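You operate a simulated robot arm through the tools that you are given. There is no shell and no other tool. Be economical: measure what you need, move in short steps, check, and stop when the job is done.

You run a simulated two-armed robot. Do the job below in one go: nothing can be reset, and whatever is moved stays where it is left.

JOB
Open the middle drawer, take the cream wax block and put it in the inside of the middle drawer, then shut the drawer. Open the bobbin drawer, take the white bobbin on the top of the dark filler stand and put it away in the inside of the bobbin drawer, then shut the drawer. Take the small black bobbin and leave it on top of the cream tape roll. Take the black tin and leave it on top of the yellow box. Open the left door of the low cupboard, take the yellow wooden bar and put it on the upper left shelf of the low cupboard, then shut the door. Any order will do. Set down upright: white bobbin, black tin.

It is judged by the outcome, as a careful person would: the job done as asked, and still so three seconds after it is handed in. It fails if anything else is knocked over, pushed out of place, dropped, spilled or broken.

ROBOT AND FRAMES
Two 7-joint arms with two-finger parallel grippers on one trunk, on a base that drives. Base frame: it is fixed to the floor where the robot stands at the start and does not move with it; the origin is under the middle of the robot, x ahead of it, y to its left, z up. Readings come in mm, degrees, newtons and seconds.
The left shoulder is at the start at [70, 177, 970], the right one opposite. With the tool pointing down near the work surface each hand reaches from about 280 to 720 mm from the robot's upright axis, wherever it stands, measured 20 degrees to its own side. Places, roughly: black tin (8x8x11 cm) [-7200, 4100, 900]; bobbin drawer [-3600, 6800, 700]; cream tape roll (8x8x5 cm) [-2300, -100, 800]; cream wax block (4x5x3 cm) [-2200, 100, 800]; inside of the bobbin drawer [-3600, 6800, 600]; inside of the middle drawer [800, 100, 600]; left door of the low cupboard [-10300, 3300, 400]; middle drawer [700, 0, 700]; small black bobbin (6x6x5 cm) [-2100, -200, 800]; upper left shelf of the low cupboard [-10500, 3200, 400]; white bobbin (8x8x11 cm) [-2200, -100, 900]; yellow box (15x12x8 cm) [-7400, 4100, 800]; yellow wooden bar [-7500, 3750, 750]. Payload 3.43 kg a hand.
The TCP of each hand is the grasp point between the finger pads, 30 mm short of the fingertips. In the tool frame z runs along the fingers and y along their closing line. Largest opening 94 mm; finger width 28, thickness 10; the body of the gripper, 50 by 96 mm, starts 55 mm behind the TCP.
Orientation is that of the tool frame in the base frame, as a unit quaternion [x, y, z, w]. With the fingers straight down and closing along the base's y, the tool's x points along the base's -x, its y along +y and its z along -z.

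CONTROLS
- The arms move only by the tool jog_arm. It takes "left_deltas", "right_deltas" or both (then of equal length, played together; a hand with none holds still); each is a list that holds one entry, the list of rows, each a list of 7 numbers: the shift along the tool's x, y, z in mm, then the turn, a rotation vector about the tool's x, y, z in degrees, then the opening, from 0 (shut) to 1 (fully open). In form: [[[tx, ty, tz, wx, wy, wz, grip], ...]]. A call has 1 to 10 rows; each row is the pose to reach, as a shift and turn from the pose commanded when the call began, along the tool's axes at that moment. Rows are played at 5 a second. More than 50 mm and 8.6 degrees between two rows, or a gripper value outside its range, and nothing of the call is played. A pose out of reach is approached as far as the arm can. The call stops where the force on the tool passes 40 N (or 10 N more than at its start, if that is more) or the arm is blocked; 0.2 s more then pass. Each finger travels about 153 mm/s and halts on what it meets, pressing with about 20 N; the grip force reading is that of the motor and also rises with nothing between the fingers. The clock runs only during rows and for 0.2 s after the last one: add rows that repeat a pose to give the fingers time. The reply holds the time, the measured pose of the TCP, the force on the tool along the base axes, the opening and the grip force, in the units named above and with some noise, with the torque about the TCP (base axes, N m) and any sound that the robot's microphone picked up, and new pictures: "show" is both (left out), scene, wrist or none (wrist: the cameras of the hands that moved).
- Cameras (640 x 400 px; columns grow to the right, rows downward): "scene" is now at [145.2, -15.6, 1262]; the picture's right is [-0.18, -0.98, -0.00], its down [-0.80, 0.14, -0.58] and it looks along [0.57, -0.10, -0.81] (base axes); focal length 276 px, centre (320, 200). "left" rides on the left gripper at [76, -14, -102] in its tool frame; the picture's right is [0.18, 0.98, 0.00], its down [-0.75, 0.14, -0.64] and it looks along [-0.63, 0.12, 0.77] (tool axes); focal length 243 px, centre (320, 200). "right" rides on the right gripper at [76, 14, -102] in its tool frame; the picture's right is [-0.18, 0.98, 0.00], its down [-0.75, -0.14, -0.64] and it looks along [-0.63, -0.12, 0.77] (tool axes); focal length 243 px, centre (320, 200).
- move_column(by): slides the trunk up (or, below 0, down) by that many mm; the arms and the scene camera ride with it, the base frame stays. It gives what a move gives, with no picture.
- roll_base(legs): drives the robot by 1 to 6 legs, each [ahead, turn to the left] in mm and degrees, along the robot's own axes; the way and the turn of a leg run together, so that a leg with both is an arc; at most 1500 mm and 180 degrees a leg. The arms and the cameras ride along, it lands a little off, and it stops where it bumps. It gives what a move gives, and a new picture of the scene camera.
- aim_head(pan, tilt): turns the head with the scene camera to pan (to the left, within 86 degrees either way) and tilt (down, from -29 to 69), counted from straight ahead of the robot. It gives what a move gives, and a new picture of the scene camera.
- point_at(camera, pixels): for up to 12 pixels [column, row] of the newest picture of that camera ("zoom" is the newest enlarged one), the place [x, y, z] in the base frame of the surface seen there, good to about 3 mm, but the place of the scene camera against the robot may be out by one fixed shift of up to 25 mm in any direction. It takes no simulated time.
- zoom(camera, box): a new picture of the part [left, top, right, bottom] of that camera's present view, enlarged. It takes no simulated time.
- finish_job(): hands the job in; it is judged then, once.

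Keep the steps short. Do not move on a guess: measure, check each grasp and each placing, and mend mistakes. In all there are 322 turns and 360 pictures (those below and enlarged ones count). Leave the grippers open and the arms clear of the work at the hand-in unless told otherwise, and finish with a single line.

The tools are called after "Emit:" as a command line: name --argument value ..., lists and objects as JSON in quotes. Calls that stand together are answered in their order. jog_arm: Moves the arms, as the interface text tells. Its arguments: {"type":"object","properties":{"left_deltas":{"type":"array","items":{"type":"array","items":{"type":"array","items":{"type":"number"}}}},"right_deltas":{"type":"array","items":{"type":"array","items":{"type":"array","items":{"type":"number"}}}},"show":{"type":"string","enum":["both","scene","wrist","none"]}},"required":[]} The other tools are called the same way: move_column (by) slides the trunk up or down; roll_base (legs) drives the base; aim_head (pan, tilt) turns the head that bears the scene camera; point_at (camera, pixels) gives the place of the surface under pixels of a picture; zoom (camera, box) takes an enlarged picture of a part of a camera's view; finish_job () hands the job in.

At the start:

```text
t: 0.0
left_tcp_pos: [424.3, 186.4, 825.5]
left_orientation: [0.0, 1.0, 0.0, 0.0]
left_wrist_force: [0.0, 0.0, -0.1]
left_moment: [0.01, 0.01, -0.03]
left_gripper_width: 93.8
left_gripper_force: 0.0
right_tcp_pos: [356.5, -227.9, 908.8]
right_orientation: [0.0, 1.0, 0.0, 0.0]
right_wrist_force: [0.6, -0.3, 0.8]
right_moment: [0.02, -0.01, 0.05]
right_gripper_width: 94.1
right_gripper_force: 0.0
trunk travel left (down, up): [-550.0, 290.0]
robot x, y, heading: [0.8, 1.4, 0.1]
head pan, tilt: [-10.1, 54.4]
```

scene: 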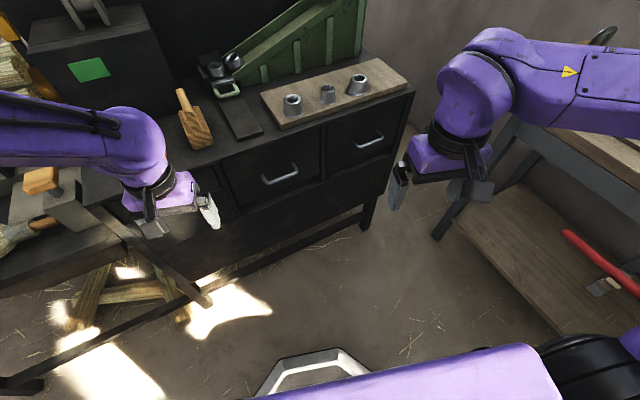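
right: 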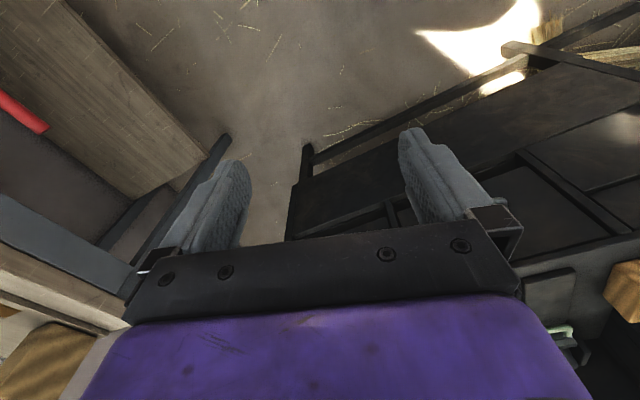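
left: 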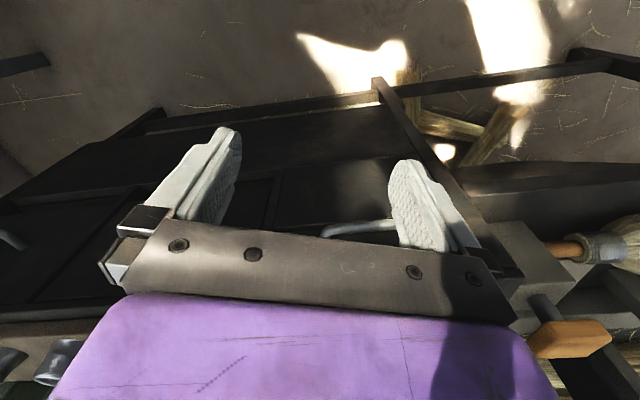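

I see a bench with drawers ahead. First I look straight ahead to identify the drawers.

Emit:
aim_head --pan 10 --tilt 40

Emit:
zoom --camera "scene" --box '[0, 0, 640, 400]'

```text
t: 0.8
left_tcp_pos: [424.9, 188.1, 825.5]
left_orientation: [0.0, 1.0, 0.0, 0.0]
left_wrist_force: [1.0, -0.1, 1.1]
left_moment: [0.02, 0.02, 0.0]
left_gripper_width: 93.9
left_gripper_force: 0.1
right_tcp_pos: [357.3, -229.1, 908.7]
right_orientation: [0.001, 1.0, 0.0, 0.0]
right_wrist_force: [-0.2, -0.3, -0.1]
right_moment: [-0.02, -0.02, 0.02]
right_gripper_width: 93.9
right_gripper_force: 0.0
trunk travel left (down, up): [-550.0, 290.0]
robot x, y, heading: [4.8, -1.5, 0.0]
head pan, tilt: [10.0, 40.0]
```

scene: 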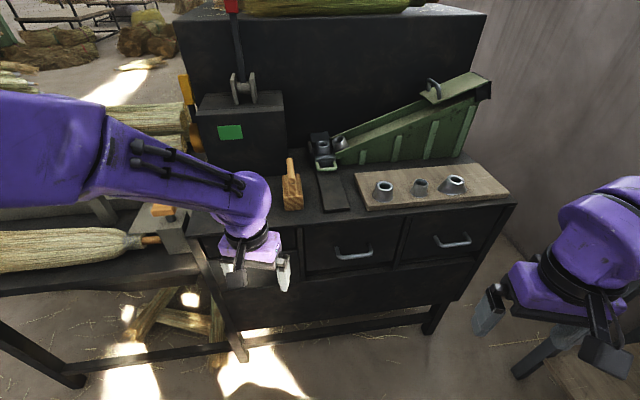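

```text
1.00 times, centred on (320, 200) of scene (not enlarged: the box is as wide or as high as the picture)
```

zoom: 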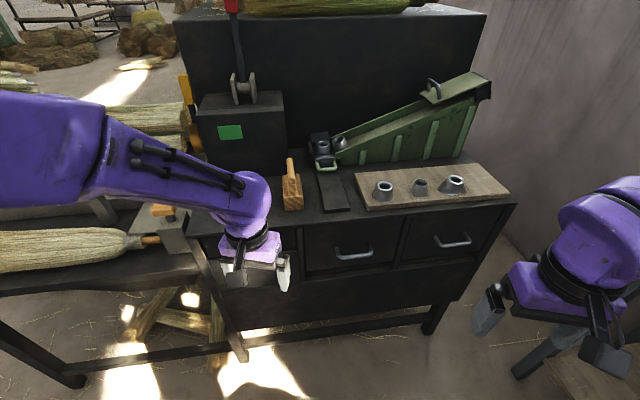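

The middle drawer handle is at about (353,255). I'll measure its handle, its front and the frame.

Emit:
point_at --camera "scene" --pixels '[[353, 256], [337, 249], [370, 248], [353, 240], [310, 268], [395, 257], [452, 244], [350, 210], [300, 225], [400, 215], [292, 200], [250, 215]]'

Emit:
zoom --camera "scene" --box '[280, 180, 480, 305]'

```text
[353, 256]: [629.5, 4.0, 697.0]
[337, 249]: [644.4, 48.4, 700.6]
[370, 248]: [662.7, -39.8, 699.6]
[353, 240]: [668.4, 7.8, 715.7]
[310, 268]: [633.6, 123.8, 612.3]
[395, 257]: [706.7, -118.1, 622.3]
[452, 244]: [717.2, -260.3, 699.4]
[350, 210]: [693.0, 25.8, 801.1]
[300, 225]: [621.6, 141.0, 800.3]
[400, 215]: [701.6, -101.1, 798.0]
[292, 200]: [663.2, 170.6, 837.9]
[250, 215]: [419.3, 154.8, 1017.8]
```

```text
3.20 times, centred on (380, 242) of scene
```

zoom: 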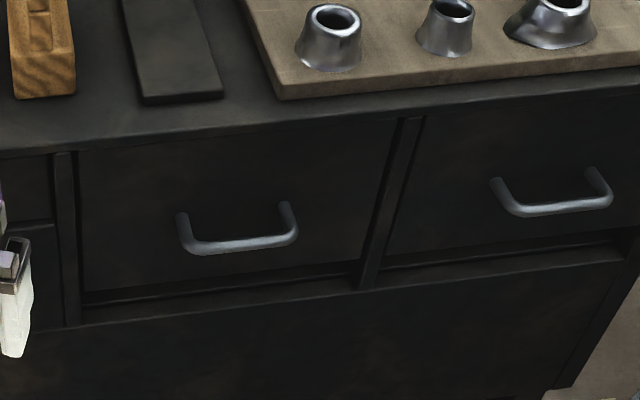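

The handle bar is horizontal, about 35 mm proud of a front that faces [-0.957,-0.289]. I'll turn the right hand so its fingers point into the drawer and close vertically, in place first.

Emit:
jog_arm --right_deltas '[[[0, 0, 0, -5.24, -3.89, 4.64, 0.45], [0, 0, 0, -10.48, -7.78, 9.27, 0.45], [0, 0, 0, -15.73, -11.68, 13.91, 0.45], [0, 0, 0, -20.97, -15.57, 18.55, 0.45], [0, 0, 0, -26.21, -19.46, 23.19, 0.45], [0, 0, 0, -31.45, -23.35, 27.82, 0.45], [0, 0, 0, -36.7, -27.24, 32.46, 0.45], [0, 0, 0, -41.94, -31.14, 37.1, 0.45], [0, 0, 0, -47.18, -35.03, 41.73, 0.45], [0, 0, 0, -52.42, -38.92, 46.37, 0.45]]]' --show "none"

Emit:
jog_arm --right_deltas '[[[0, 0, 0, -5.24, -3.89, 4.64, 0.45], [0, 0, 0, -10.48, -7.78, 9.27, 0.45], [0, 0, 0, -15.73, -11.68, 13.91, 0.45], [0, 0, 0, -15.73, -11.68, 13.91, 0.45]]]'

```text
t: 3.0
left_tcp_pos: [425.5, 187.6, 827.2]
left_orientation: [0.0, 1.0, 0.0, 0.0]
left_wrist_force: [-0.1, 0.2, 0.6]
left_moment: [0.02, 0.01, -0.01]
left_gripper_width: 94.1
left_gripper_force: 0.2
right_tcp_pos: [449.5, -269.5, 927.2]
right_orientation: [0.372, 0.765, 0.422, 0.313]
right_wrist_force: [-0.1, 0.6, -1.2]
right_moment: [-0.04, 0.02, 0.02]
right_gripper_width: 42.3
right_gripper_force: 0.1
right hand out of reach, approached as far as the arm can: row 5, 6, 7, 8, 9, 10
trunk travel left (down, up): [-550.0, 290.0]
robot x, y, heading: [-0.2, -2.5, 0.1]
head pan, tilt: [10.0, 40.0]
```

```text
t: 4.0
left_tcp_pos: [425.2, 188.2, 826.2]
left_orientation: [0.0, 1.0, 0.0, 0.0]
left_wrist_force: [0.0, -0.8, 0.8]
left_moment: [-0.01, -0.02, 0.02]
left_gripper_width: 94.1
left_gripper_force: 0.1
right_tcp_pos: [484.9, -286.0, 927.1]
right_orientation: [0.457, 0.614, 0.517, 0.383]
right_wrist_force: [-0.2, 0.7, -0.1]
right_moment: [-0.04, 0.02, -0.03]
right_gripper_width: 42.4
right_gripper_force: 0.1
right hand out of reach, approached as far as the arm can: row 1, 2, 3, 4
trunk travel left (down, up): [-550.0, 290.0]
robot x, y, heading: [2.9, 0.1, -0.1]
head pan, tilt: [10.0, 40.0]
```

scene: 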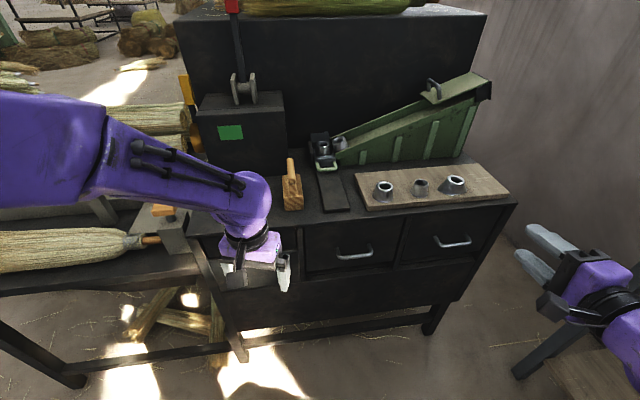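
right: 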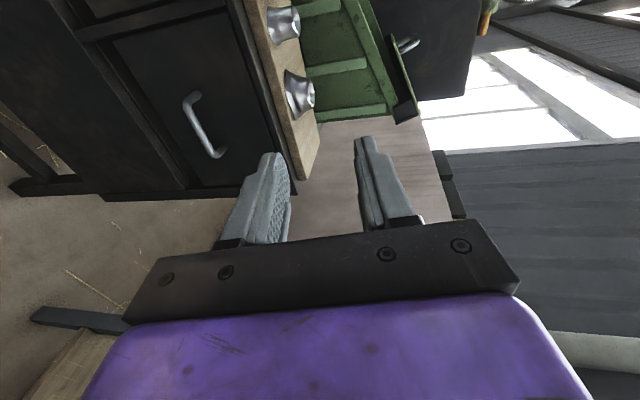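

The orientation has reached the target though the position drifted. I'll do one small step to see what the commanded pose is.

Emit:
jog_arm --right_deltas '[[[0, 0, 20, 0, 0, 0, 0.45], [30, 0, 20, 0, 0, 0, 0.45], [30, 0, 20, 0, 0, 0, 0.45]]]' --show "none"

```text
t: 4.8
left_tcp_pos: [426.6, 186.8, 825.1]
left_orientation: [0.0, 1.0, 0.0, 0.0]
left_wrist_force: [0.1, 0.6, -0.6]
left_moment: [0.06, 0.0, 0.03]
left_gripper_width: 94.0
left_gripper_force: 0.0
right_tcp_pos: [496.9, -251.2, 924.2]
right_orientation: [0.457, 0.615, 0.516, 0.382]
right_wrist_force: [-1.2, -0.3, 0.0]
right_moment: [-0.03, -0.02, 0.0]
right_gripper_width: 42.1
right_gripper_force: 0.2
trunk travel left (down, up): [-550.0, 290.0]
robot x, y, heading: [2.1, -3.1, 0.1]
head pan, tilt: [10.0, 40.0]
```

Commanded pose follows the reached one. Now I move to a pre-grasp point about 100 mm in front of the handle.

Emit:
jog_arm --right_deltas '[[[25.4, -23.5, 17.1, 0, 0, 0, 0.45], [50.8, -47, 34.2, 0, 0, 0, 0.45], [76.2, -70.6, 51.3, 0, 0, 0, 0.45], [101.6, -94.1, 68.3, 0, 0, 0, 0.45], [127, -117.7, 85.4, 0, 0, 0, 0.45], [152.4, -141.2, 102.5, 0, 0, 0, 0.45], [177.8, -164.7, 119.6, 0, 0, 0, 0.45], [203.2, -188.3, 136.7, 0, 0, 0, 0.45], [203.2, -188.3, 136.7, 0, 0, 0, 0.45]]]'

```text
t: 6.8
left_tcp_pos: [425.6, 188.6, 826.3]
left_orientation: [0.001, 1.0, -0.001, 0.0]
left_wrist_force: [0.4, 0.7, 0.5]
left_moment: [-0.01, -0.03, 0.0]
left_gripper_width: 93.7
left_gripper_force: 0.0
right_tcp_pos: [460.1, -95.1, 705.1]
right_orientation: [0.456, 0.616, 0.516, 0.383]
right_wrist_force: [-0.1, 0.7, 0.9]
right_moment: [0.01, -0.02, -0.02]
right_gripper_width: 42.3
right_gripper_force: 0.0
right hand out of reach, approached as far as the arm can: row 1, 2, 3, 4, 5, 6, 7, 8, 9
trunk travel left (down, up): [-550.0, 290.0]
robot x, y, heading: [2.1, -1.0, -0.1]
head pan, tilt: [10.0, 40.0]
```

scene: 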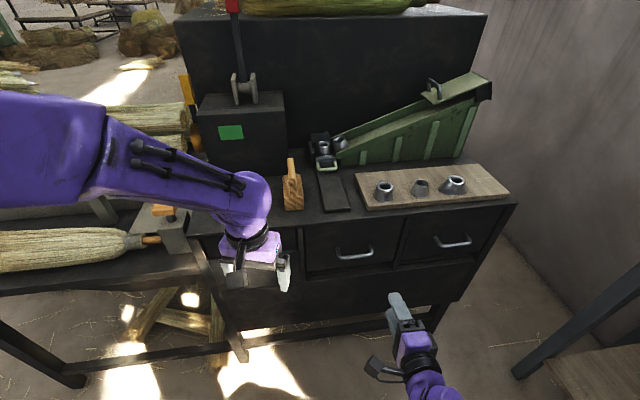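
right: 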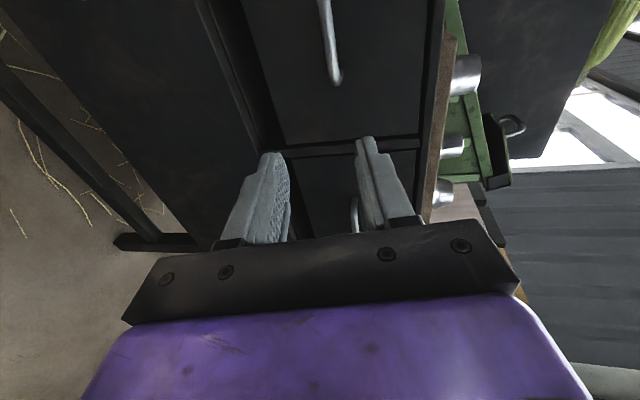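

The arm is at a limit here with the shoulder high. I'll raise the left hand and then lower the trunk so the shoulder is nearer handle height.

Emit:
jog_arm --left_deltas '[[[0, 0, -50, 0, 0, 0, 1], [0, 0, -100, 0, 0, 0, 1], [0, 0, -150, 0, 0, 0, 1], [0, 0, -200, 0, 0, 0, 1], [0, 0, -220, 0, 0, 0, 1], [0, 0, -220, 0, 0, 0, 1]]]' --right_deltas '[[[0, 20, -30, 0, 0, 0, 0.45], [0, 70, -30, 0, 0, 0, 0.45], [0, 120, -30, 0, 0, 0, 0.45], [0, 150, -30, 0, 0, 0, 0.45], [0, 180, -30, 0, 0, 0, 0.45], [0, 180, -30, 0, 0, 0, 0.45]]]' --show "none"

Emit:
move_column --by -200

```text
t: 8.2
left_tcp_pos: [425.1, 187.6, 1045.9]
left_orientation: [0.0, 1.0, -0.001, 0.0]
left_wrist_force: [0.7, 0.0, -0.1]
left_moment: [0.01, 0.01, 0.01]
left_gripper_width: 94.1
left_gripper_force: 0.0
right_tcp_pos: [465.2, -136.8, 815.3]
right_orientation: [0.455, 0.616, 0.517, 0.383]
right_wrist_force: [0.0, 0.2, 0.8]
right_moment: [-0.02, 0.01, -0.04]
right_gripper_width: 42.4
right_gripper_force: 0.1
right hand out of reach, approached as far as the arm can: row 3, 4, 5, 6
trunk travel left (down, up): [-550.0, 290.0]
robot x, y, heading: [-1.4, -1.9, 0.1]
head pan, tilt: [10.0, 40.0]
```

```text
t: 10.4
left_tcp_pos: [425.6, 187.2, 845.7]
left_orientation: [-0.001, 1.0, 0.0, 0.001]
left_wrist_force: [-0.2, -0.8, -0.1]
left_moment: [0.03, -0.01, -0.02]
left_gripper_width: 93.8
left_gripper_force: 0.1
right_tcp_pos: [465.6, -137.1, 616.7]
right_orientation: [0.456, 0.615, 0.517, 0.383]
right_wrist_force: [-0.2, 0.5, 0.6]
right_moment: [-0.01, -0.06, -0.02]
right_gripper_width: 42.6
right_gripper_force: 0.2
trunk travel left (down, up): [-350.0, 490.0]
robot x, y, heading: [-1.4, 3.1, -0.0]
head pan, tilt: [10.0, 40.0]
```

Emit:
jog_arm --right_deltas '[[[0, 35, 0, 0, 0, 0, 0.45], [0, 75, 0, 0, 0, 0, 0.45], [0, 113.6, 0, 0, 0, 0, 0.45], [28, 113.6, 25, 0, 0, 0, 0.45], [56, 113.6, 50, 0, 0, 0, 0.45], [85, 113.6, 80, 0, 0, 0, 0.45], [85, 113.6, 80, 0, 0, 0, 0.45]]]'

```text
t: 12.0
left_tcp_pos: [425.3, 187.7, 846.9]
left_orientation: [0.0, 1.0, -0.001, 0.0]
left_wrist_force: [0.4, 0.2, 0.3]
left_moment: [0.02, 0.0, 0.01]
left_gripper_width: 94.1
left_gripper_force: 0.0
right_tcp_pos: [460.7, -130.1, 613.4]
right_orientation: [0.456, 0.615, 0.517, 0.383]
right_wrist_force: [-0.4, 0.2, -0.4]
right_moment: [0.03, -0.04, 0.04]
right_gripper_width: 42.3
right_gripper_force: 0.0
right hand out of reach, approached as far as the arm can: row 1, 2, 3, 4, 5, 6, 7
trunk travel left (down, up): [-350.0, 490.0]
robot x, y, heading: [1.1, 0.5, -0.1]
head pan, tilt: [10.0, 40.0]
```

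scene: 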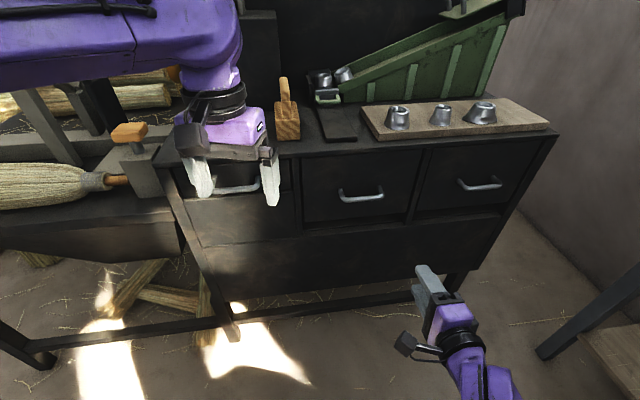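
right: 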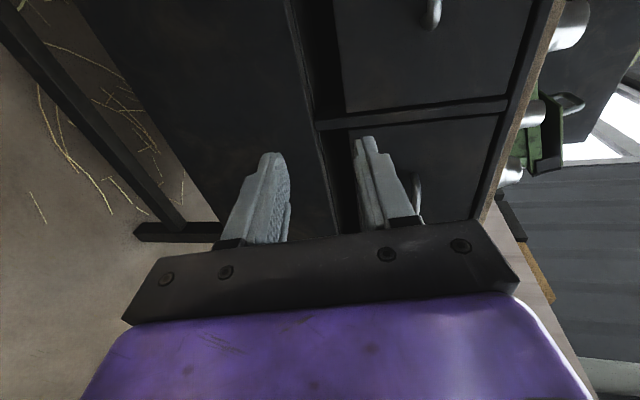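

That wrist branch is limited. I'll roll the hand about its own axis towards the camera-up attitude and test reach from there.

Emit:
jog_arm --right_deltas '[[[0, 0, 0, 0, 0, 8.5, 0.45], [0, 0, 0, 0, 0, 17, 0.45], [0, 0, 0, 0, 0, 25.5, 0.45], [0, 0, 0, 0, 0, 34, 0.45], [0, 0, 0, 0, 0, 42.5, 0.45], [0, 0, 0, 0, 0, 51, 0.45], [0, 0, 0, 0, 0, 59.5, 0.45], [0, 0, 0, 0, 0, 68, 0.45], [0, 0, 0, 0, 0, 76.5, 0.45], [0, 0, 0, 0, 0, 85, 0.45]]]' --show "none"

Emit:
jog_arm --right_deltas '[[[0, 0, 0, 0, 0, 8.5, 0.45], [0, 0, 0, 0, 0, 17, 0.45], [0, 0, 0, 0, 0, 25.5, 0.45], [0, 0, 0, 0, 0, 34, 0.45], [0, 0, 0, 0, 0, 42.5, 0.45], [0, 0, 0, 0, 0, 51, 0.45], [0, 0, 0, 0, 0, 59.5, 0.45], [0, 0, 0, 0, 0, 68, 0.45], [0, 0, 0, 0, 0, 76.5, 0.45], [0, 0, 0, 0, 0, 85, 0.45]]]'

```text
t: 14.2
left_tcp_pos: [424.9, 186.1, 846.5]
left_orientation: [0.0, 1.0, 0.0, 0.0]
left_wrist_force: [-0.3, -0.2, 1.1]
left_moment: [0.01, -0.01, -0.01]
left_gripper_width: 94.0
left_gripper_force: 0.1
right_tcp_pos: [464.0, -138.2, 608.2]
right_orientation: [0.752, 0.144, 0.64, -0.067]
right_wrist_force: [-0.1, -0.4, -0.1]
right_moment: [0.06, 0.0, -0.03]
right_gripper_width: 42.2
right_gripper_force: 0.1
trunk travel left (down, up): [-350.0, 490.0]
robot x, y, heading: [-0.4, -1.0, 0.1]
head pan, tilt: [10.0, 40.0]
```

```text
t: 16.4
left_tcp_pos: [425.0, 188.2, 846.2]
left_orientation: [0.0, 1.0, 0.0, 0.0]
left_wrist_force: [-0.6, -0.7, -0.5]
left_moment: [-0.04, 0.0, -0.02]
left_gripper_width: 94.0
left_gripper_force: 0.0
right_tcp_pos: [463.3, -138.7, 607.9]
right_orientation: [0.651, -0.401, 0.426, -0.483]
right_wrist_force: [-0.6, -0.3, -0.4]
right_moment: [-0.01, 0.0, 0.0]
right_gripper_width: 42.2
right_gripper_force: 0.1
trunk travel left (down, up): [-350.0, 490.0]
robot x, y, heading: [1.1, -0.2, 0.2]
head pan, tilt: [10.0, 40.0]
```

scene: 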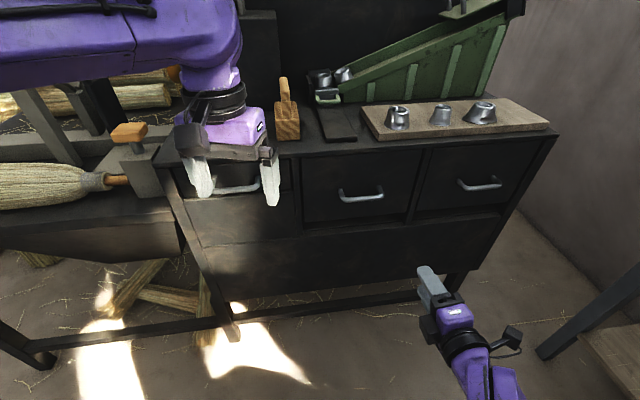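
right: 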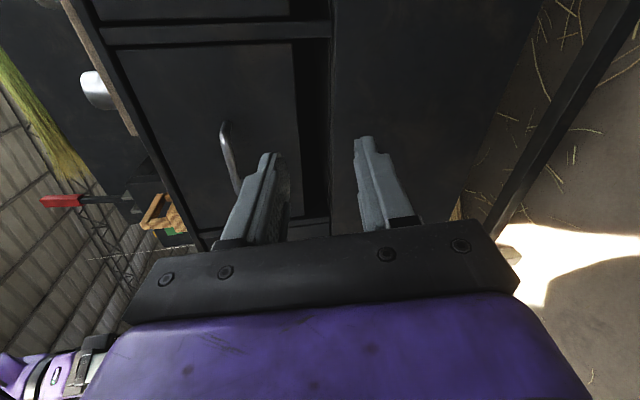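

Both rolls were reachable. Now finish the roll and go to the pre-grasp point.

Emit:
jog_arm --right_deltas '[[[0, -30, 0, 0, 0, 5, 0.45], [0, -70, 0, 0, 0, 10, 0.45], [0, -110, 0, 0, 0, 10, 0.45], [-10, -136, 0, 0, 0, 10, 0.45], [-30, -136, 30, 0, 0, 10, 0.45], [-50, -136, 60, 0, 0, 10, 0.45], [-63.8, -136, 81, 0, 0, 10, 0.45], [-63.8, -136, 81, 0, 0, 10, 0.45]]]'

```text
t: 18.2
left_tcp_pos: [426.1, 187.7, 846.7]
left_orientation: [0.0, 1.0, 0.0, 0.001]
left_wrist_force: [-0.3, 0.5, -0.6]
left_moment: [0.02, 0.02, -0.03]
left_gripper_width: 94.0
left_gripper_force: 0.1
right_tcp_pos: [464.0, -134.2, 614.4]
right_orientation: [0.615, -0.457, 0.383, -0.516]
right_wrist_force: [-0.7, -0.3, 0.2]
right_moment: [-0.02, -0.04, 0.0]
right_gripper_width: 42.4
right_gripper_force: 0.0
right hand out of reach, approached as far as the arm can: row 1, 2, 3, 4, 5, 6, 7, 8
trunk travel left (down, up): [-350.0, 490.0]
robot x, y, heading: [1.9, 0.0, 0.2]
head pan, tilt: [10.0, 40.0]
```

scene: 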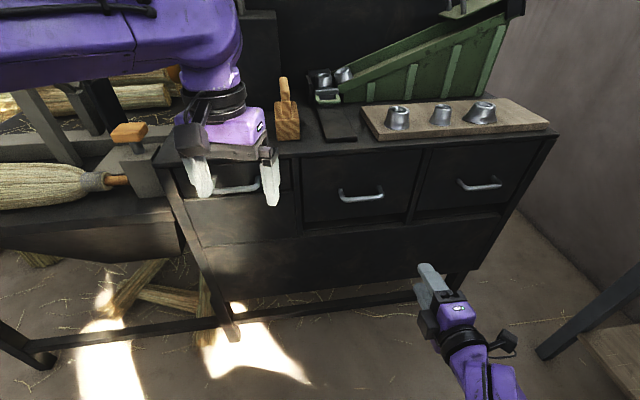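
right: 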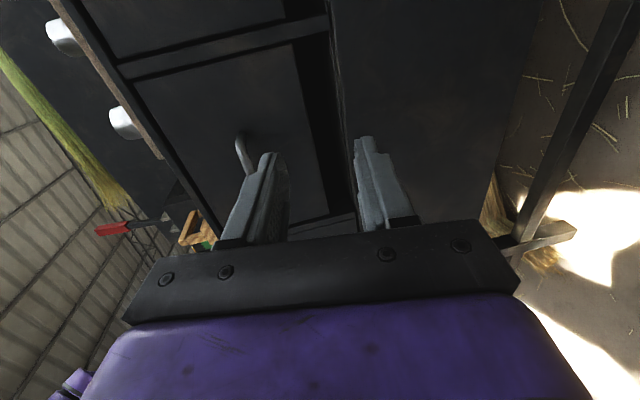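

Upward is blocked here. I'll test whether extending forward (more distance from the shoulder) frees the arm.

Emit:
jog_arm --right_deltas '[[[0, 0, 30, 0, 0, 0, 0.45], [0, 0, 60, 0, 0, 0, 0.45], [0, 0, 90, 0, 0, 0, 0.45], [0, -30, 90, 0, 0, 0, 0.45], [0, -60, 90, 0, 0, 0, 0.45], [0, -60, 90, 0, 0, 0, 0.45]]]' --show "none"

```text
t: 19.6
left_tcp_pos: [426.8, 186.6, 846.6]
left_orientation: [0.001, 1.0, 0.0, 0.0]
left_wrist_force: [0.2, 0.9, 0.8]
left_moment: [-0.04, 0.04, 0.01]
left_gripper_width: 93.9
left_gripper_force: 0.0
right_tcp_pos: [484.1, -159.5, 618.3]
right_orientation: [0.615, -0.455, 0.383, -0.517]
right_wrist_force: [0.1, -0.5, 0.2]
right_moment: [0.0, -0.01, -0.04]
right_gripper_width: 42.3
right_gripper_force: 0.1
right hand out of reach, approached as far as the arm can: row 1, 2, 3, 4, 5, 6
trunk travel left (down, up): [-350.0, 490.0]
robot x, y, heading: [2.7, 0.8, 0.1]
head pan, tilt: [10.0, 40.0]
```

Forward is limited too, so the wrist pitch is the likely limit. I'll tip the fingers down to about 45° and retry the approach.

Emit:
jog_arm --right_deltas '[[[0, 0, 0, -7, 0, 0, 0.35], [0, 0, 0, -14, 0, 0, 0.35], [0, 0, 0, -21, 0, 0, 0.35], [0, 0, 0, -28, 0, 0, 0.35], [0, 0, 0, -35, 0, 0, 0.35], [0, -40, 0, -35, 0, 0, 0.35], [0, -80, 0, -35, 0, 0, 0.35], [0, -120, 0, -35, 0, 0, 0.35], [0, -120, 0, -35, 0, 0, 0.35]]]'

```text
t: 21.6
left_tcp_pos: [426.1, 187.1, 846.8]
left_orientation: [0.0, 1.0, -0.001, 0.0]
left_wrist_force: [0.1, 0.0, 0.2]
left_moment: [0.0, 0.03, 0.01]
left_gripper_width: 94.2
left_gripper_force: 0.1
right_tcp_pos: [448.6, -210.6, 562.8]
right_orientation: [0.729, -0.541, 0.249, -0.338]
right_wrist_force: [1.0, 0.5, 0.1]
right_moment: [0.01, -0.02, 0.01]
right_gripper_width: 33.0
right_gripper_force: 0.0
right hand out of reach, approached as far as the arm can: row 1, 2, 3, 4, 5, 6, 7, 8, 9
trunk travel left (down, up): [-350.0, 490.0]
robot x, y, heading: [-3.1, -1.6, -0.1]
head pan, tilt: [10.0, 40.0]
```

scene: 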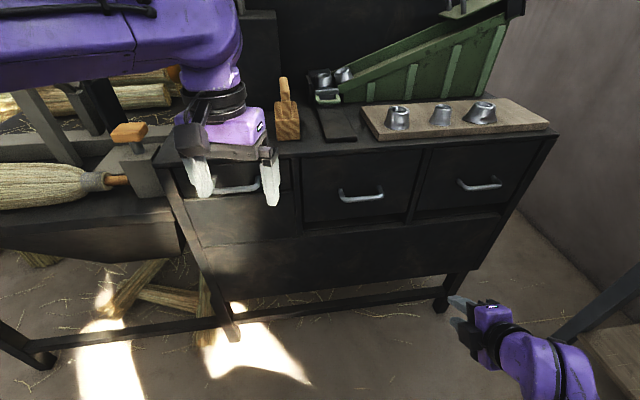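
right: 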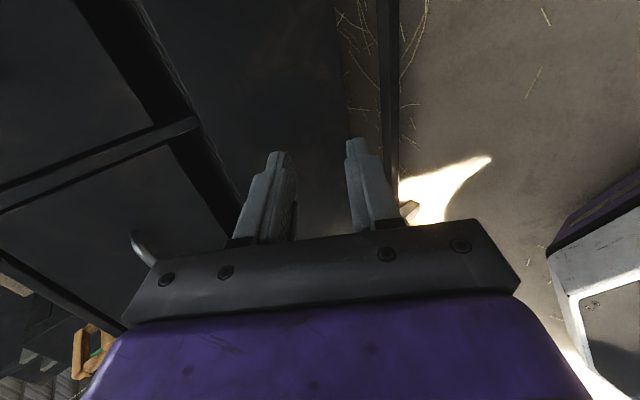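

The arm seems stuck in a poor elbow configuration. I'll bring it back to a comfortable tool-down pose (keeping the roll) and raise it.

Emit:
jog_arm --right_deltas '[[[0, 0, 0, -7.5, 0, 0, 0.35], [0, 0, 0, -15, 0, 0, 0.35], [0, 0, 0, -22.5, 0, 0, 0.35], [0, 0, 0, -30, 0, 0, 0.35], [0, 0, 0, -37.5, 0, 0, 0.35], [0, 0, 0, -45, 0, 0, 0.35], [0, -30, -30, -45, 0, 0, 0.35], [0, -60, -60, -45, 0, 0, 0.35], [0, -90, -90, -45, 0, 0, 0.35], [0, -106, -106, -45, 0, 0, 0.35]]]'

```text
t: 23.8
left_tcp_pos: [426.6, 187.8, 846.2]
left_orientation: [-0.001, 1.0, 0.0, 0.0]
left_wrist_force: [0.1, 0.6, -0.1]
left_moment: [0.0, 0.02, 0.01]
left_gripper_width: 93.8
left_gripper_force: 0.0
right_tcp_pos: [433.7, -217.1, 711.1]
right_orientation: [0.804, -0.594, 0.023, -0.032]
right_wrist_force: [-1.3, 0.3, -0.2]
right_moment: [-0.02, -0.01, 0.01]
right_gripper_width: 32.6
right_gripper_force: 0.2
right hand out of reach, approached as far as the arm can: row 1, 2, 3, 4, 5, 6
trunk travel left (down, up): [-350.0, 490.0]
robot x, y, heading: [1.5, -2.4, 0.0]
head pan, tilt: [10.0, 40.0]
```

scene: 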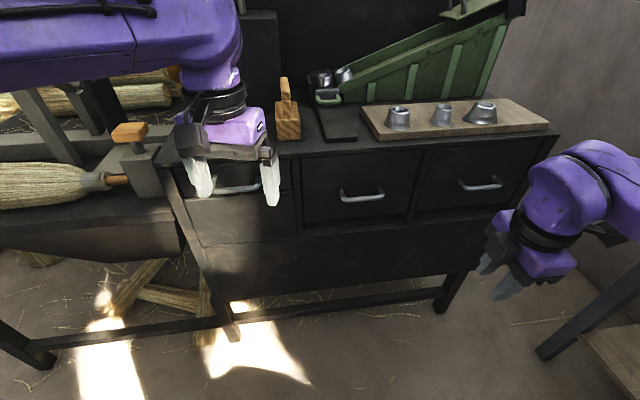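
right: 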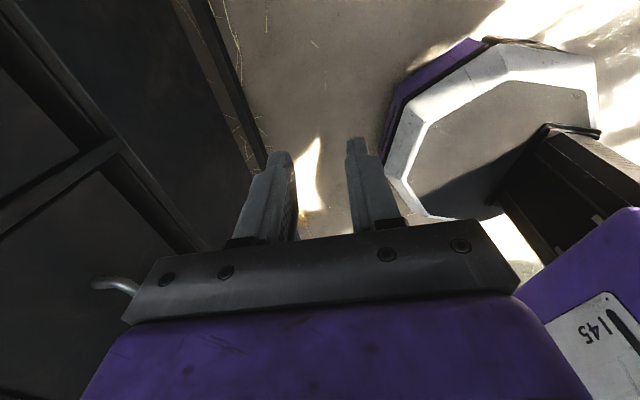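

Now the elbow is up and free. I re-measure the handle in the new scene view, and move to a point in front of it with the fingers tipped ~35° forward.

Emit:
point_at --camera "scene" --pixels '[[360, 198], [345, 192], [380, 190], [362, 180], [362, 215]]'

Emit:
jog_arm --right_deltas '[[[0, 0, -39, 0, 0, 0, 0.35], [0, 0, -77, 0, 0, 0, 0.35], [-30, -30, -77, 6.2, 0, 0, 0.35], [-60, -60, -77, 12.4, 0, 0, 0.35], [-90, -90, -77, 18.6, 0, 0, 0.35], [-120, -120, -77, 24.8, 0, 0, 0.35], [-152, -153, -77, 31, 0, 0, 0.35], [-152, -153, -77, 31, 0, 0, 0.35]]]'

```text
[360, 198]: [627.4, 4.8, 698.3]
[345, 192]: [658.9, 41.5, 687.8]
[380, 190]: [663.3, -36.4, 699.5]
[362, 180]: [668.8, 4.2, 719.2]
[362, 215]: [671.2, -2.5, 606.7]
```

```text
t: 25.6
left_tcp_pos: [426.5, 187.3, 846.0]
left_orientation: [0.0, 1.0, 0.0, 0.0]
left_wrist_force: [-0.1, -0.1, -0.7]
left_moment: [0.01, 0.01, 0.01]
left_gripper_width: 94.0
left_gripper_force: 0.1
right_tcp_pos: [531.5, -26.9, 798.3]
right_orientation: [0.765, -0.567, 0.18, -0.248]
right_wrist_force: [-0.6, -0.8, 0.0]
right_moment: [0.04, 0.04, 0.01]
right_gripper_width: 32.7
right_gripper_force: 0.0
trunk travel left (down, up): [-350.0, 490.0]
robot x, y, heading: [1.6, -0.2, -0.3]
head pan, tilt: [10.0, 40.0]
```

scene: 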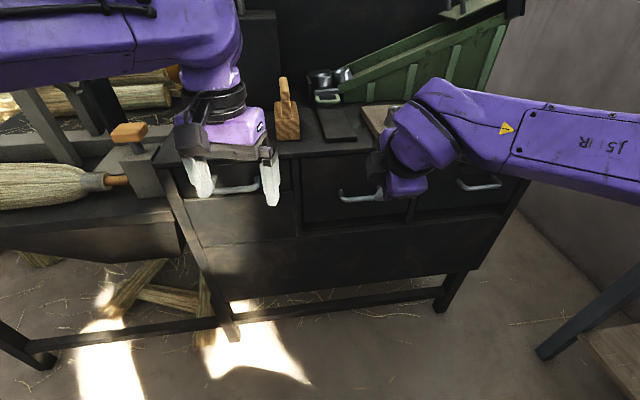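
right: 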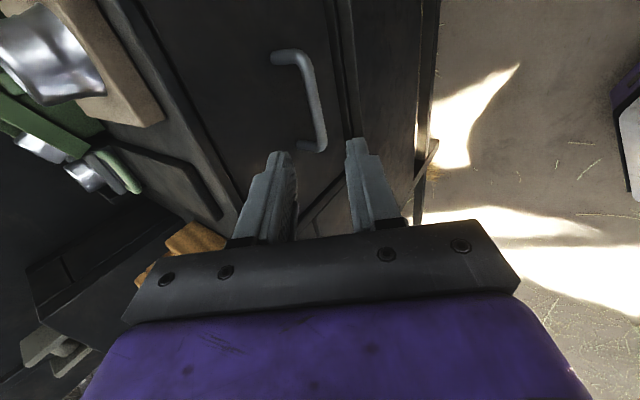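

The wrist camera sees the bar from (280,55) to (322,150). I measure it with that camera.

Emit:
point_at --camera "right" --pixels '[[307, 70], [314, 100], [320, 130], [305, 100], [322, 100], [283, 58], [306, 150], [250, 100], [285, 100]]'

Emit:
zoom --camera "right" --box '[230, 20, 430, 240]'

```text
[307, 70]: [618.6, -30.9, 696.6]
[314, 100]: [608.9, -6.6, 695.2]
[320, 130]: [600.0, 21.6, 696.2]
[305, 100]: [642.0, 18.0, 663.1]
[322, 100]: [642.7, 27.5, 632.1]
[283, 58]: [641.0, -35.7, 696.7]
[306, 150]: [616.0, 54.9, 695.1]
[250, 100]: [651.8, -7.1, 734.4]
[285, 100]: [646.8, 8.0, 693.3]
```

```text
1.82 times, centred on (330, 130) of right
```

zoom: 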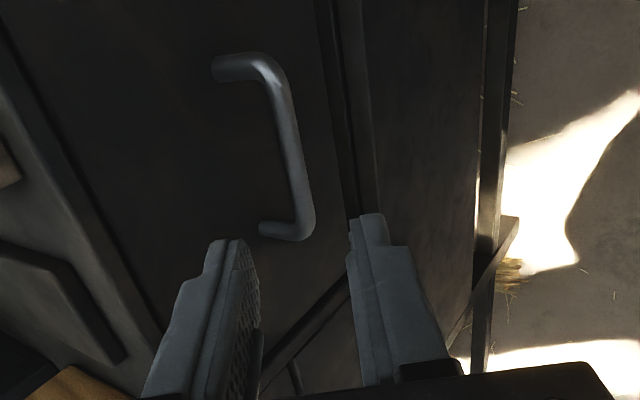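

Wrist camera: bar centre ≈ [604,3,695], front 35 mm behind it (so the scene camera reads about 22 mm too far ahead). I'll approach along the fingers with a narrow opening.

Emit:
jog_arm --right_deltas '[[[-3, -4, 26, 0, 0, 0, 0.25], [-6.2, -8.3, 52, 0, 0, 0, 0.25], [-6.2, -8.3, 70, 0, 0, 0, 0.25], [-6.2, -8.3, 82, 0, 0, 0, 0.25], [-6.2, -8.3, 82, 0, 0, 0, 0.25]]]' --show "wrist"

```text
t: 26.8
left_tcp_pos: [426.7, 186.4, 845.5]
left_orientation: [0.0, 1.0, 0.0, 0.0]
left_wrist_force: [0.9, -0.1, -0.8]
left_moment: [-0.01, -0.01, 0.0]
left_gripper_width: 93.8
left_gripper_force: 0.0
right_tcp_pos: [582.9, -6.9, 736.8]
right_orientation: [0.765, -0.567, 0.181, -0.247]
right_wrist_force: [0.7, -0.2, -0.5]
right_moment: [0.0, -0.06, -0.02]
right_gripper_width: 23.5
right_gripper_force: 0.1
trunk travel left (down, up): [-350.0, 490.0]
robot x, y, heading: [-0.1, 1.8, 0.0]
head pan, tilt: [10.0, 40.0]
```

right: 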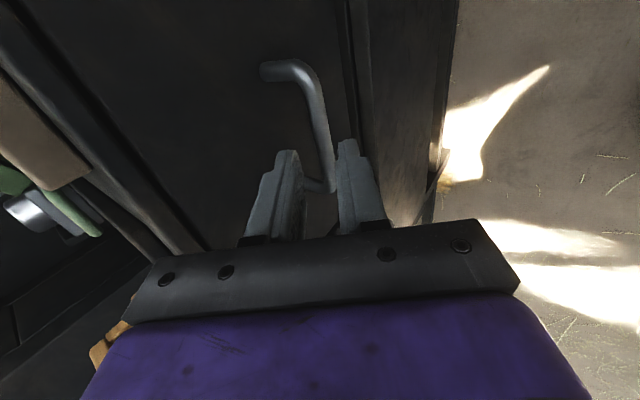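

Emit:
point_at --camera "right" --pixels '[[317, 110], [322, 130], [328, 160], [314, 95]]'

Emit:
zoom --camera "right" --box '[230, 40, 430, 260]'

```text
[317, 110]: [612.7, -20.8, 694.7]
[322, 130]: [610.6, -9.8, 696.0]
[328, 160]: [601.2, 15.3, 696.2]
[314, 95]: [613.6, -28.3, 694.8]
```

```text
1.82 times, centred on (330, 150) of right
```

zoom: 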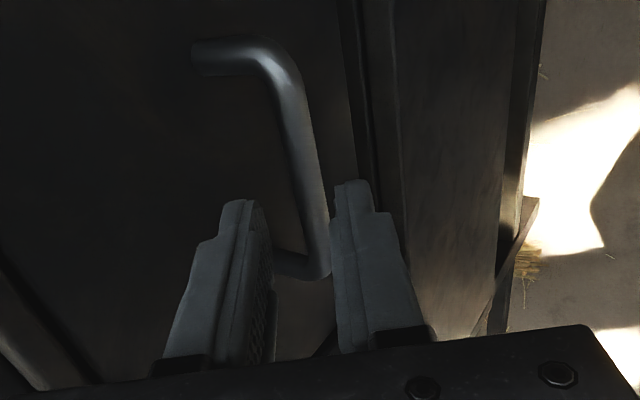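

The bar is 53 mm ahead and ~2.6 mm to the +y side. Advance 42 mm with that correction.

Emit:
jog_arm --right_deltas '[[[0, 2.5, 12, 0, 0, 0, 0.25], [0, 2.5, 27, 0, 0, 0, 0.25], [0, 2.5, 42, 0, 0, 0, 0.25], [0, 2.5, 42, 0, 0, 0, 0.25]]]' --show "wrist"

```text
t: 27.8
left_tcp_pos: [425.6, 187.8, 846.0]
left_orientation: [0.0, 1.0, 0.0, 0.0]
left_wrist_force: [-0.6, 0.5, 1.0]
left_moment: [0.01, 0.0, -0.03]
left_gripper_width: 94.2
left_gripper_force: 0.0
right_tcp_pos: [603.1, 1.7, 701.9]
right_orientation: [0.765, -0.567, 0.181, -0.247]
right_wrist_force: [-0.7, -0.2, -0.2]
right_moment: [0.0, -0.01, -0.01]
right_gripper_width: 23.4
right_gripper_force: 0.2
trunk travel left (down, up): [-350.0, 490.0]
robot x, y, heading: [-1.7, -2.0, 0.3]
head pan, tilt: [10.0, 40.0]
```

right: 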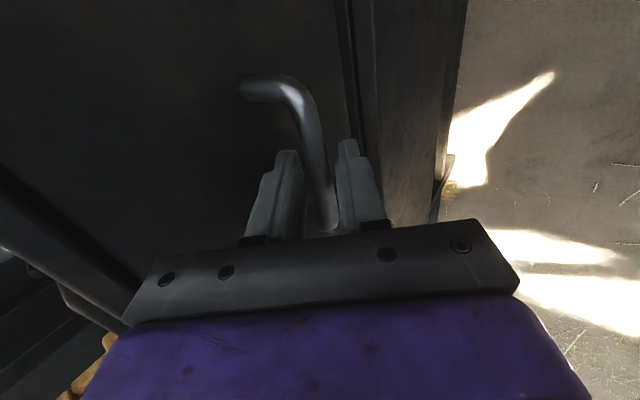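

The bar passes between the fingers. I close on it.

Emit:
jog_arm --right_deltas '[[[0, 0, 0, 0, 0, 0, 0.12], [0, 0, 0, 0, 0, 0, 0], [0, 0, 0, 0, 0, 0, 0]]]' --show "wrist"

```text
t: 28.6
left_tcp_pos: [426.0, 187.7, 846.1]
left_orientation: [0.001, 1.0, 0.0, 0.0]
left_wrist_force: [0.5, 0.6, -0.4]
left_moment: [0.0, -0.02, -0.03]
left_gripper_width: 93.9
left_gripper_force: 0.0
right_tcp_pos: [605.1, 2.4, 702.0]
right_orientation: [0.765, -0.567, 0.182, -0.245]
right_wrist_force: [-1.1, -2.1, -2.9]
right_moment: [-0.78, -0.23, 1.06]
right_gripper_width: 11.8
right_gripper_force: 45.4
trunk travel left (down, up): [-350.0, 490.0]
robot x, y, heading: [2.7, -0.6, 0.1]
head pan, tilt: [10.0, 40.0]
```

right: 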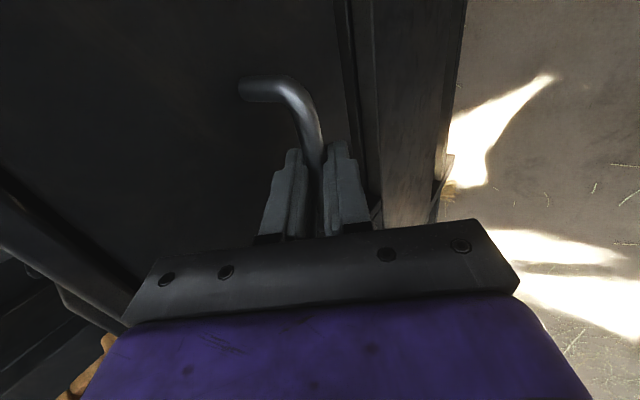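

Gripped (11.8 mm). Pull straight out along [-0.957,-0.289].

Emit:
jog_arm --right_deltas '[[[0, 12.2, -8.7, 0, 0, 0, 0], [0, 32.5, -23.3, 0, 0, 0, 0], [0, 56.8, -40.8, 0, 0, 0, 0], [0, 81.2, -58.3, 0, 0, 0, 0], [0, 105.6, -75.8, 0, 0, 0, 0], [0, 129.9, -93.3, 0, 0, 0, 0], [0, 146.2, -105, 0, 0, 0, 0], [0, 146.2, -105, 0, 0, 0, 0]]]'

```text
t: 30.4
left_tcp_pos: [425.6, 184.4, 847.0]
left_orientation: [0.0, 1.0, 0.001, 0.001]
left_wrist_force: [-0.4, -1.1, -0.8]
left_moment: [-0.01, -0.01, -0.01]
left_gripper_width: 94.0
left_gripper_force: 0.0
right_tcp_pos: [432.2, -53.7, 701.2]
right_orientation: [0.764, -0.568, 0.179, -0.249]
right_wrist_force: [10.9, -33.2, 8.8]
right_moment: [-1.15, -0.42, 0.68]
right_gripper_width: 11.9
right_gripper_force: 45.2
trunk travel left (down, up): [-350.0, 490.0]
robot x, y, heading: [0.6, 1.7, 0.2]
head pan, tilt: [10.0, 40.0]
```

scene: 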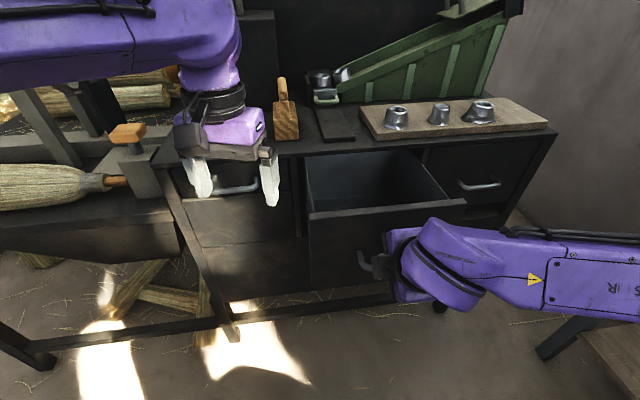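
right: 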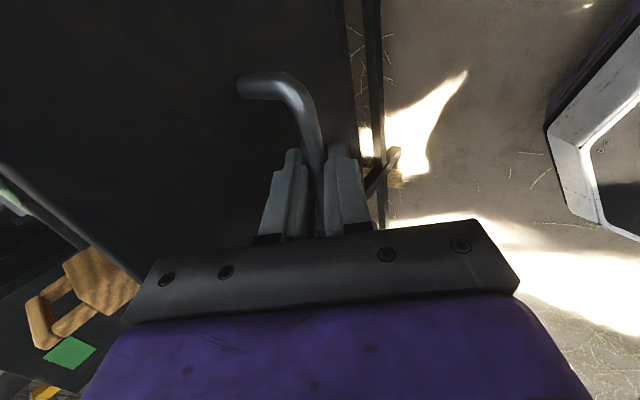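

The drawer is open 180 mm; enough for a small block. Release and back the hand off along the fingers, then look.

Emit:
jog_arm --right_deltas '[[[0, 0, 0, 0, 0, 0, 0.12], [0, 0, 0, 0, 0, 0, 0.25], [0, 0, -30, 0, 0, 0, 0.25], [0, 0, -60, 0, 0, 0, 0.25], [0, 0, -100, 0, 0, 0, 0.25], [0, 0, -140, 0, 0, 0, 0.25], [0, 0, -170, 0, 0, 0, 0.25]]]'

```text
t: 32.0
left_tcp_pos: [425.0, 187.8, 846.2]
left_orientation: [0.0, 1.0, 0.0, 0.0]
left_wrist_force: [0.3, -0.2, 0.5]
left_moment: [0.0, 0.0, 0.01]
left_gripper_width: 93.9
left_gripper_force: 0.0
right_tcp_pos: [334.9, -80.7, 839.9]
right_orientation: [0.765, -0.567, 0.18, -0.247]
right_wrist_force: [-0.8, 0.3, 0.1]
right_moment: [0.02, 0.0, 0.0]
right_gripper_width: 23.4
right_gripper_force: 0.0
trunk travel left (down, up): [-350.0, 490.0]
robot x, y, heading: [1.2, 1.3, 0.3]
head pan, tilt: [10.0, 40.0]
```

scene: 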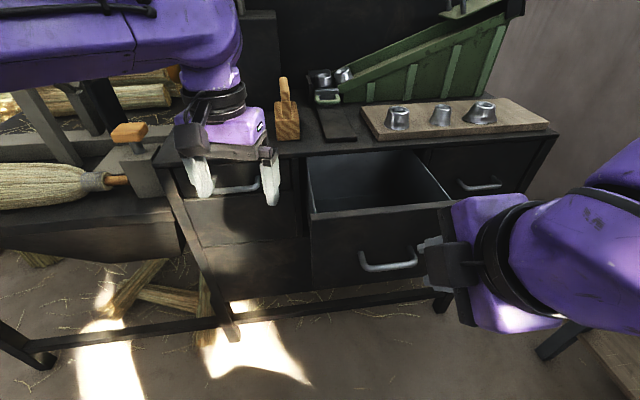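
right: 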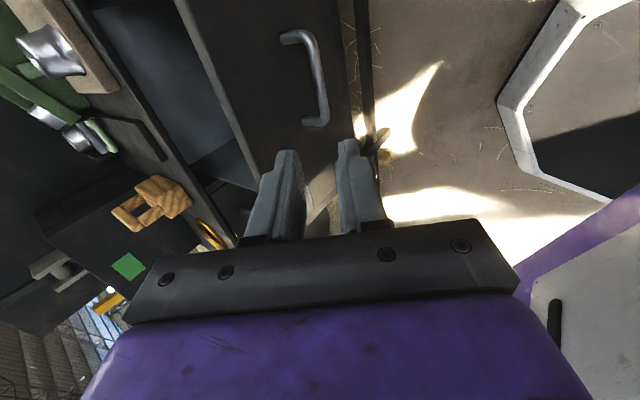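

The drawer stays open. I measure its interior for later.

Emit:
point_at --camera "scene" --pixels '[[320, 212], [380, 205], [440, 200], [375, 195], [350, 185], [400, 185], [360, 165], [312, 170], [440, 180], [387, 264], [370, 155]]'

Emit:
point_at --camera "right" --pixels '[[225, 100], [255, 170], [190, 10], [215, 175], [210, 100], [190, 90]]'

```text
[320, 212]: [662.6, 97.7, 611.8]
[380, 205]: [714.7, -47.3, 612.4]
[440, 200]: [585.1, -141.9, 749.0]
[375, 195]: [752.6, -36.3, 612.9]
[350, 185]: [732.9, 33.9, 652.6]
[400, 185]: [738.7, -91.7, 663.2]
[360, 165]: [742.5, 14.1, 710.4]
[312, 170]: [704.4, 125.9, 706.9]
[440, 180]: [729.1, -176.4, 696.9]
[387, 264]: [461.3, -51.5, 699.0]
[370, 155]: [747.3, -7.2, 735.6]
```

```text
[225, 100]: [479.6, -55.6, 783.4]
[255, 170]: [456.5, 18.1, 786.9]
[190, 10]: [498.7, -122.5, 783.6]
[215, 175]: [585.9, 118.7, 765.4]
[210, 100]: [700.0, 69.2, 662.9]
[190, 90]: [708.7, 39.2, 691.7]
```

Now I bring the right hand upright and raise the trunk for travel, then look around to both sides.

Emit:
jog_arm --right_deltas '[[[0, 0, -30, -8, 0, 0, 0.5], [0, 0, -60, -16, 0, 0, 0.5], [0, 0, -60, -24, 0, 0, 0.5], [0, 0, -60, -30, 0, 0, 0.5], [0, 0, -60, -35, 0, 0, 1], [0, 0, -60, -35, 0, 0, 1]]]' --show "none"

Emit:
move_column --by 200

Emit:
aim_head --pan 86 --tilt 30

Emit:
aim_head --pan -86 --tilt 30

```text
t: 33.4
left_tcp_pos: [425.6, 187.3, 845.9]
left_orientation: [-0.001, 1.0, 0.0, 0.0]
left_wrist_force: [-0.3, 0.1, -0.3]
left_moment: [0.03, -0.02, -0.01]
left_gripper_width: 94.0
left_gripper_force: 0.0
right_tcp_pos: [302.8, -91.0, 888.0]
right_orientation: [0.804, -0.595, 0.002, -0.006]
right_wrist_force: [-0.4, -0.2, 0.6]
right_moment: [0.01, 0.02, -0.01]
right_gripper_width: 94.1
right_gripper_force: 0.0
trunk travel left (down, up): [-350.0, 490.0]
robot x, y, heading: [-2.7, 1.8, 0.2]
head pan, tilt: [10.0, 40.0]
```

```text
t: 35.6
left_tcp_pos: [425.2, 186.9, 1045.4]
left_orientation: [0.0, 1.0, -0.001, 0.0]
left_wrist_force: [-0.5, -1.2, -0.8]
left_moment: [0.04, 0.01, -0.03]
left_gripper_width: 94.0
left_gripper_force: 0.1
right_tcp_pos: [304.0, -90.5, 1088.6]
right_orientation: [0.804, -0.594, 0.002, -0.005]
right_wrist_force: [-0.1, 0.8, -0.3]
right_moment: [-0.01, -0.01, 0.0]
right_gripper_width: 93.6
right_gripper_force: 0.2
trunk travel left (down, up): [-550.0, 290.0]
robot x, y, heading: [-0.6, -1.3, 0.0]
head pan, tilt: [10.0, 40.0]
```

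```text
t: 37.0
left_tcp_pos: [425.8, 187.1, 1046.5]
left_orientation: [0.0, 1.0, 0.0, 0.0]
left_wrist_force: [-1.1, 0.1, 0.0]
left_moment: [-0.02, 0.01, 0.0]
left_gripper_width: 93.9
left_gripper_force: 0.2
right_tcp_pos: [303.1, -91.7, 1089.1]
right_orientation: [0.804, -0.595, 0.002, -0.006]
right_wrist_force: [0.3, -0.3, 0.2]
right_moment: [-0.01, 0.0, 0.0]
right_gripper_width: 94.0
right_gripper_force: 0.1
trunk travel left (down, up): [-550.0, 290.0]
robot x, y, heading: [-0.2, -1.7, -0.2]
head pan, tilt: [85.9, 30.0]
```

scene: 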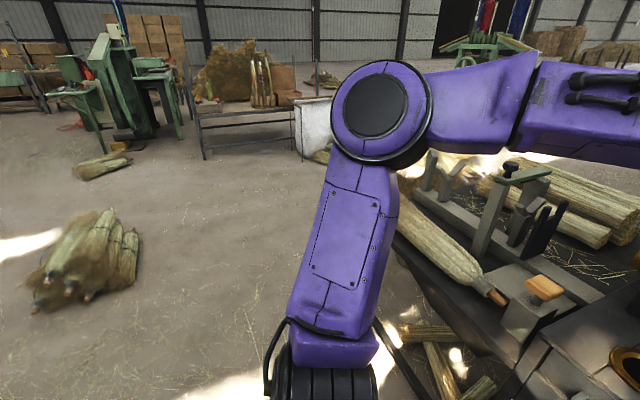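

```text
t: 39.6
left_tcp_pos: [425.9, 186.2, 1046.8]
left_orientation: [0.0, 1.0, 0.0, 0.0]
left_wrist_force: [0.2, 0.0, 0.2]
left_moment: [0.02, 0.02, 0.03]
left_gripper_width: 94.3
left_gripper_force: 0.1
right_tcp_pos: [303.7, -90.9, 1088.5]
right_orientation: [0.804, -0.595, 0.001, -0.006]
right_wrist_force: [0.7, -0.2, -0.1]
right_moment: [0.03, 0.06, 0.0]
right_gripper_width: 94.1
right_gripper_force: 0.1
trunk travel left (down, up): [-550.0, 290.0]
robot x, y, heading: [3.1, 1.9, 0.0]
head pan, tilt: [-85.9, 30.0]
```

scene: 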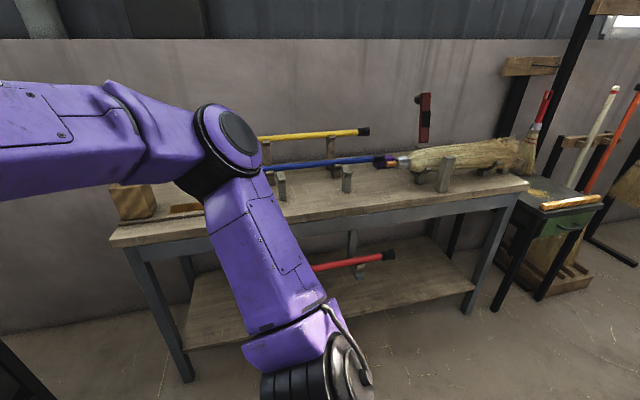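

Some straw bundles lie on the floor at left-behind; I measure how near they are.

Emit:
aim_head --pan 86 --tilt 45

Emit:
point_at --camera "scene" --pixels '[[85, 190], [60, 100], [200, 200], [30, 200], [120, 50], [10, 100]]'

```text
t: 42.2
left_tcp_pos: [425.9, 186.8, 1045.9]
left_orientation: [0.0, 1.0, 0.0, 0.0]
left_wrist_force: [-0.7, 0.0, -0.8]
left_moment: [-0.01, -0.01, 0.03]
left_gripper_width: 94.0
left_gripper_force: 0.1
right_tcp_pos: [302.2, -91.3, 1089.5]
right_orientation: [0.803, -0.596, 0.002, -0.005]
right_wrist_force: [0.6, 0.7, 0.7]
right_moment: [-0.01, 0.0, -0.01]
right_gripper_width: 94.0
right_gripper_force: 0.1
trunk travel left (down, up): [-550.0, 290.0]
robot x, y, heading: [0.2, 0.8, 0.1]
head pan, tilt: [85.9, 45.0]
```

scene: 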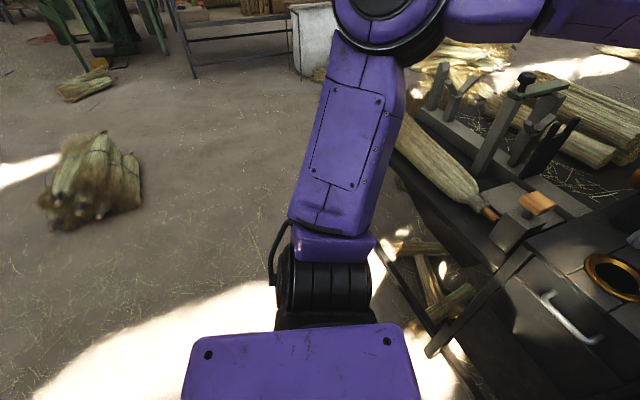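

```text
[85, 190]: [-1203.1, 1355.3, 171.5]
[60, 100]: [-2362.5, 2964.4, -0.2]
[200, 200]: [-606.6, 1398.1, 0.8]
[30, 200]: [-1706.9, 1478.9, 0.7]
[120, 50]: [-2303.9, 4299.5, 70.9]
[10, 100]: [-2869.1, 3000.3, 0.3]
```

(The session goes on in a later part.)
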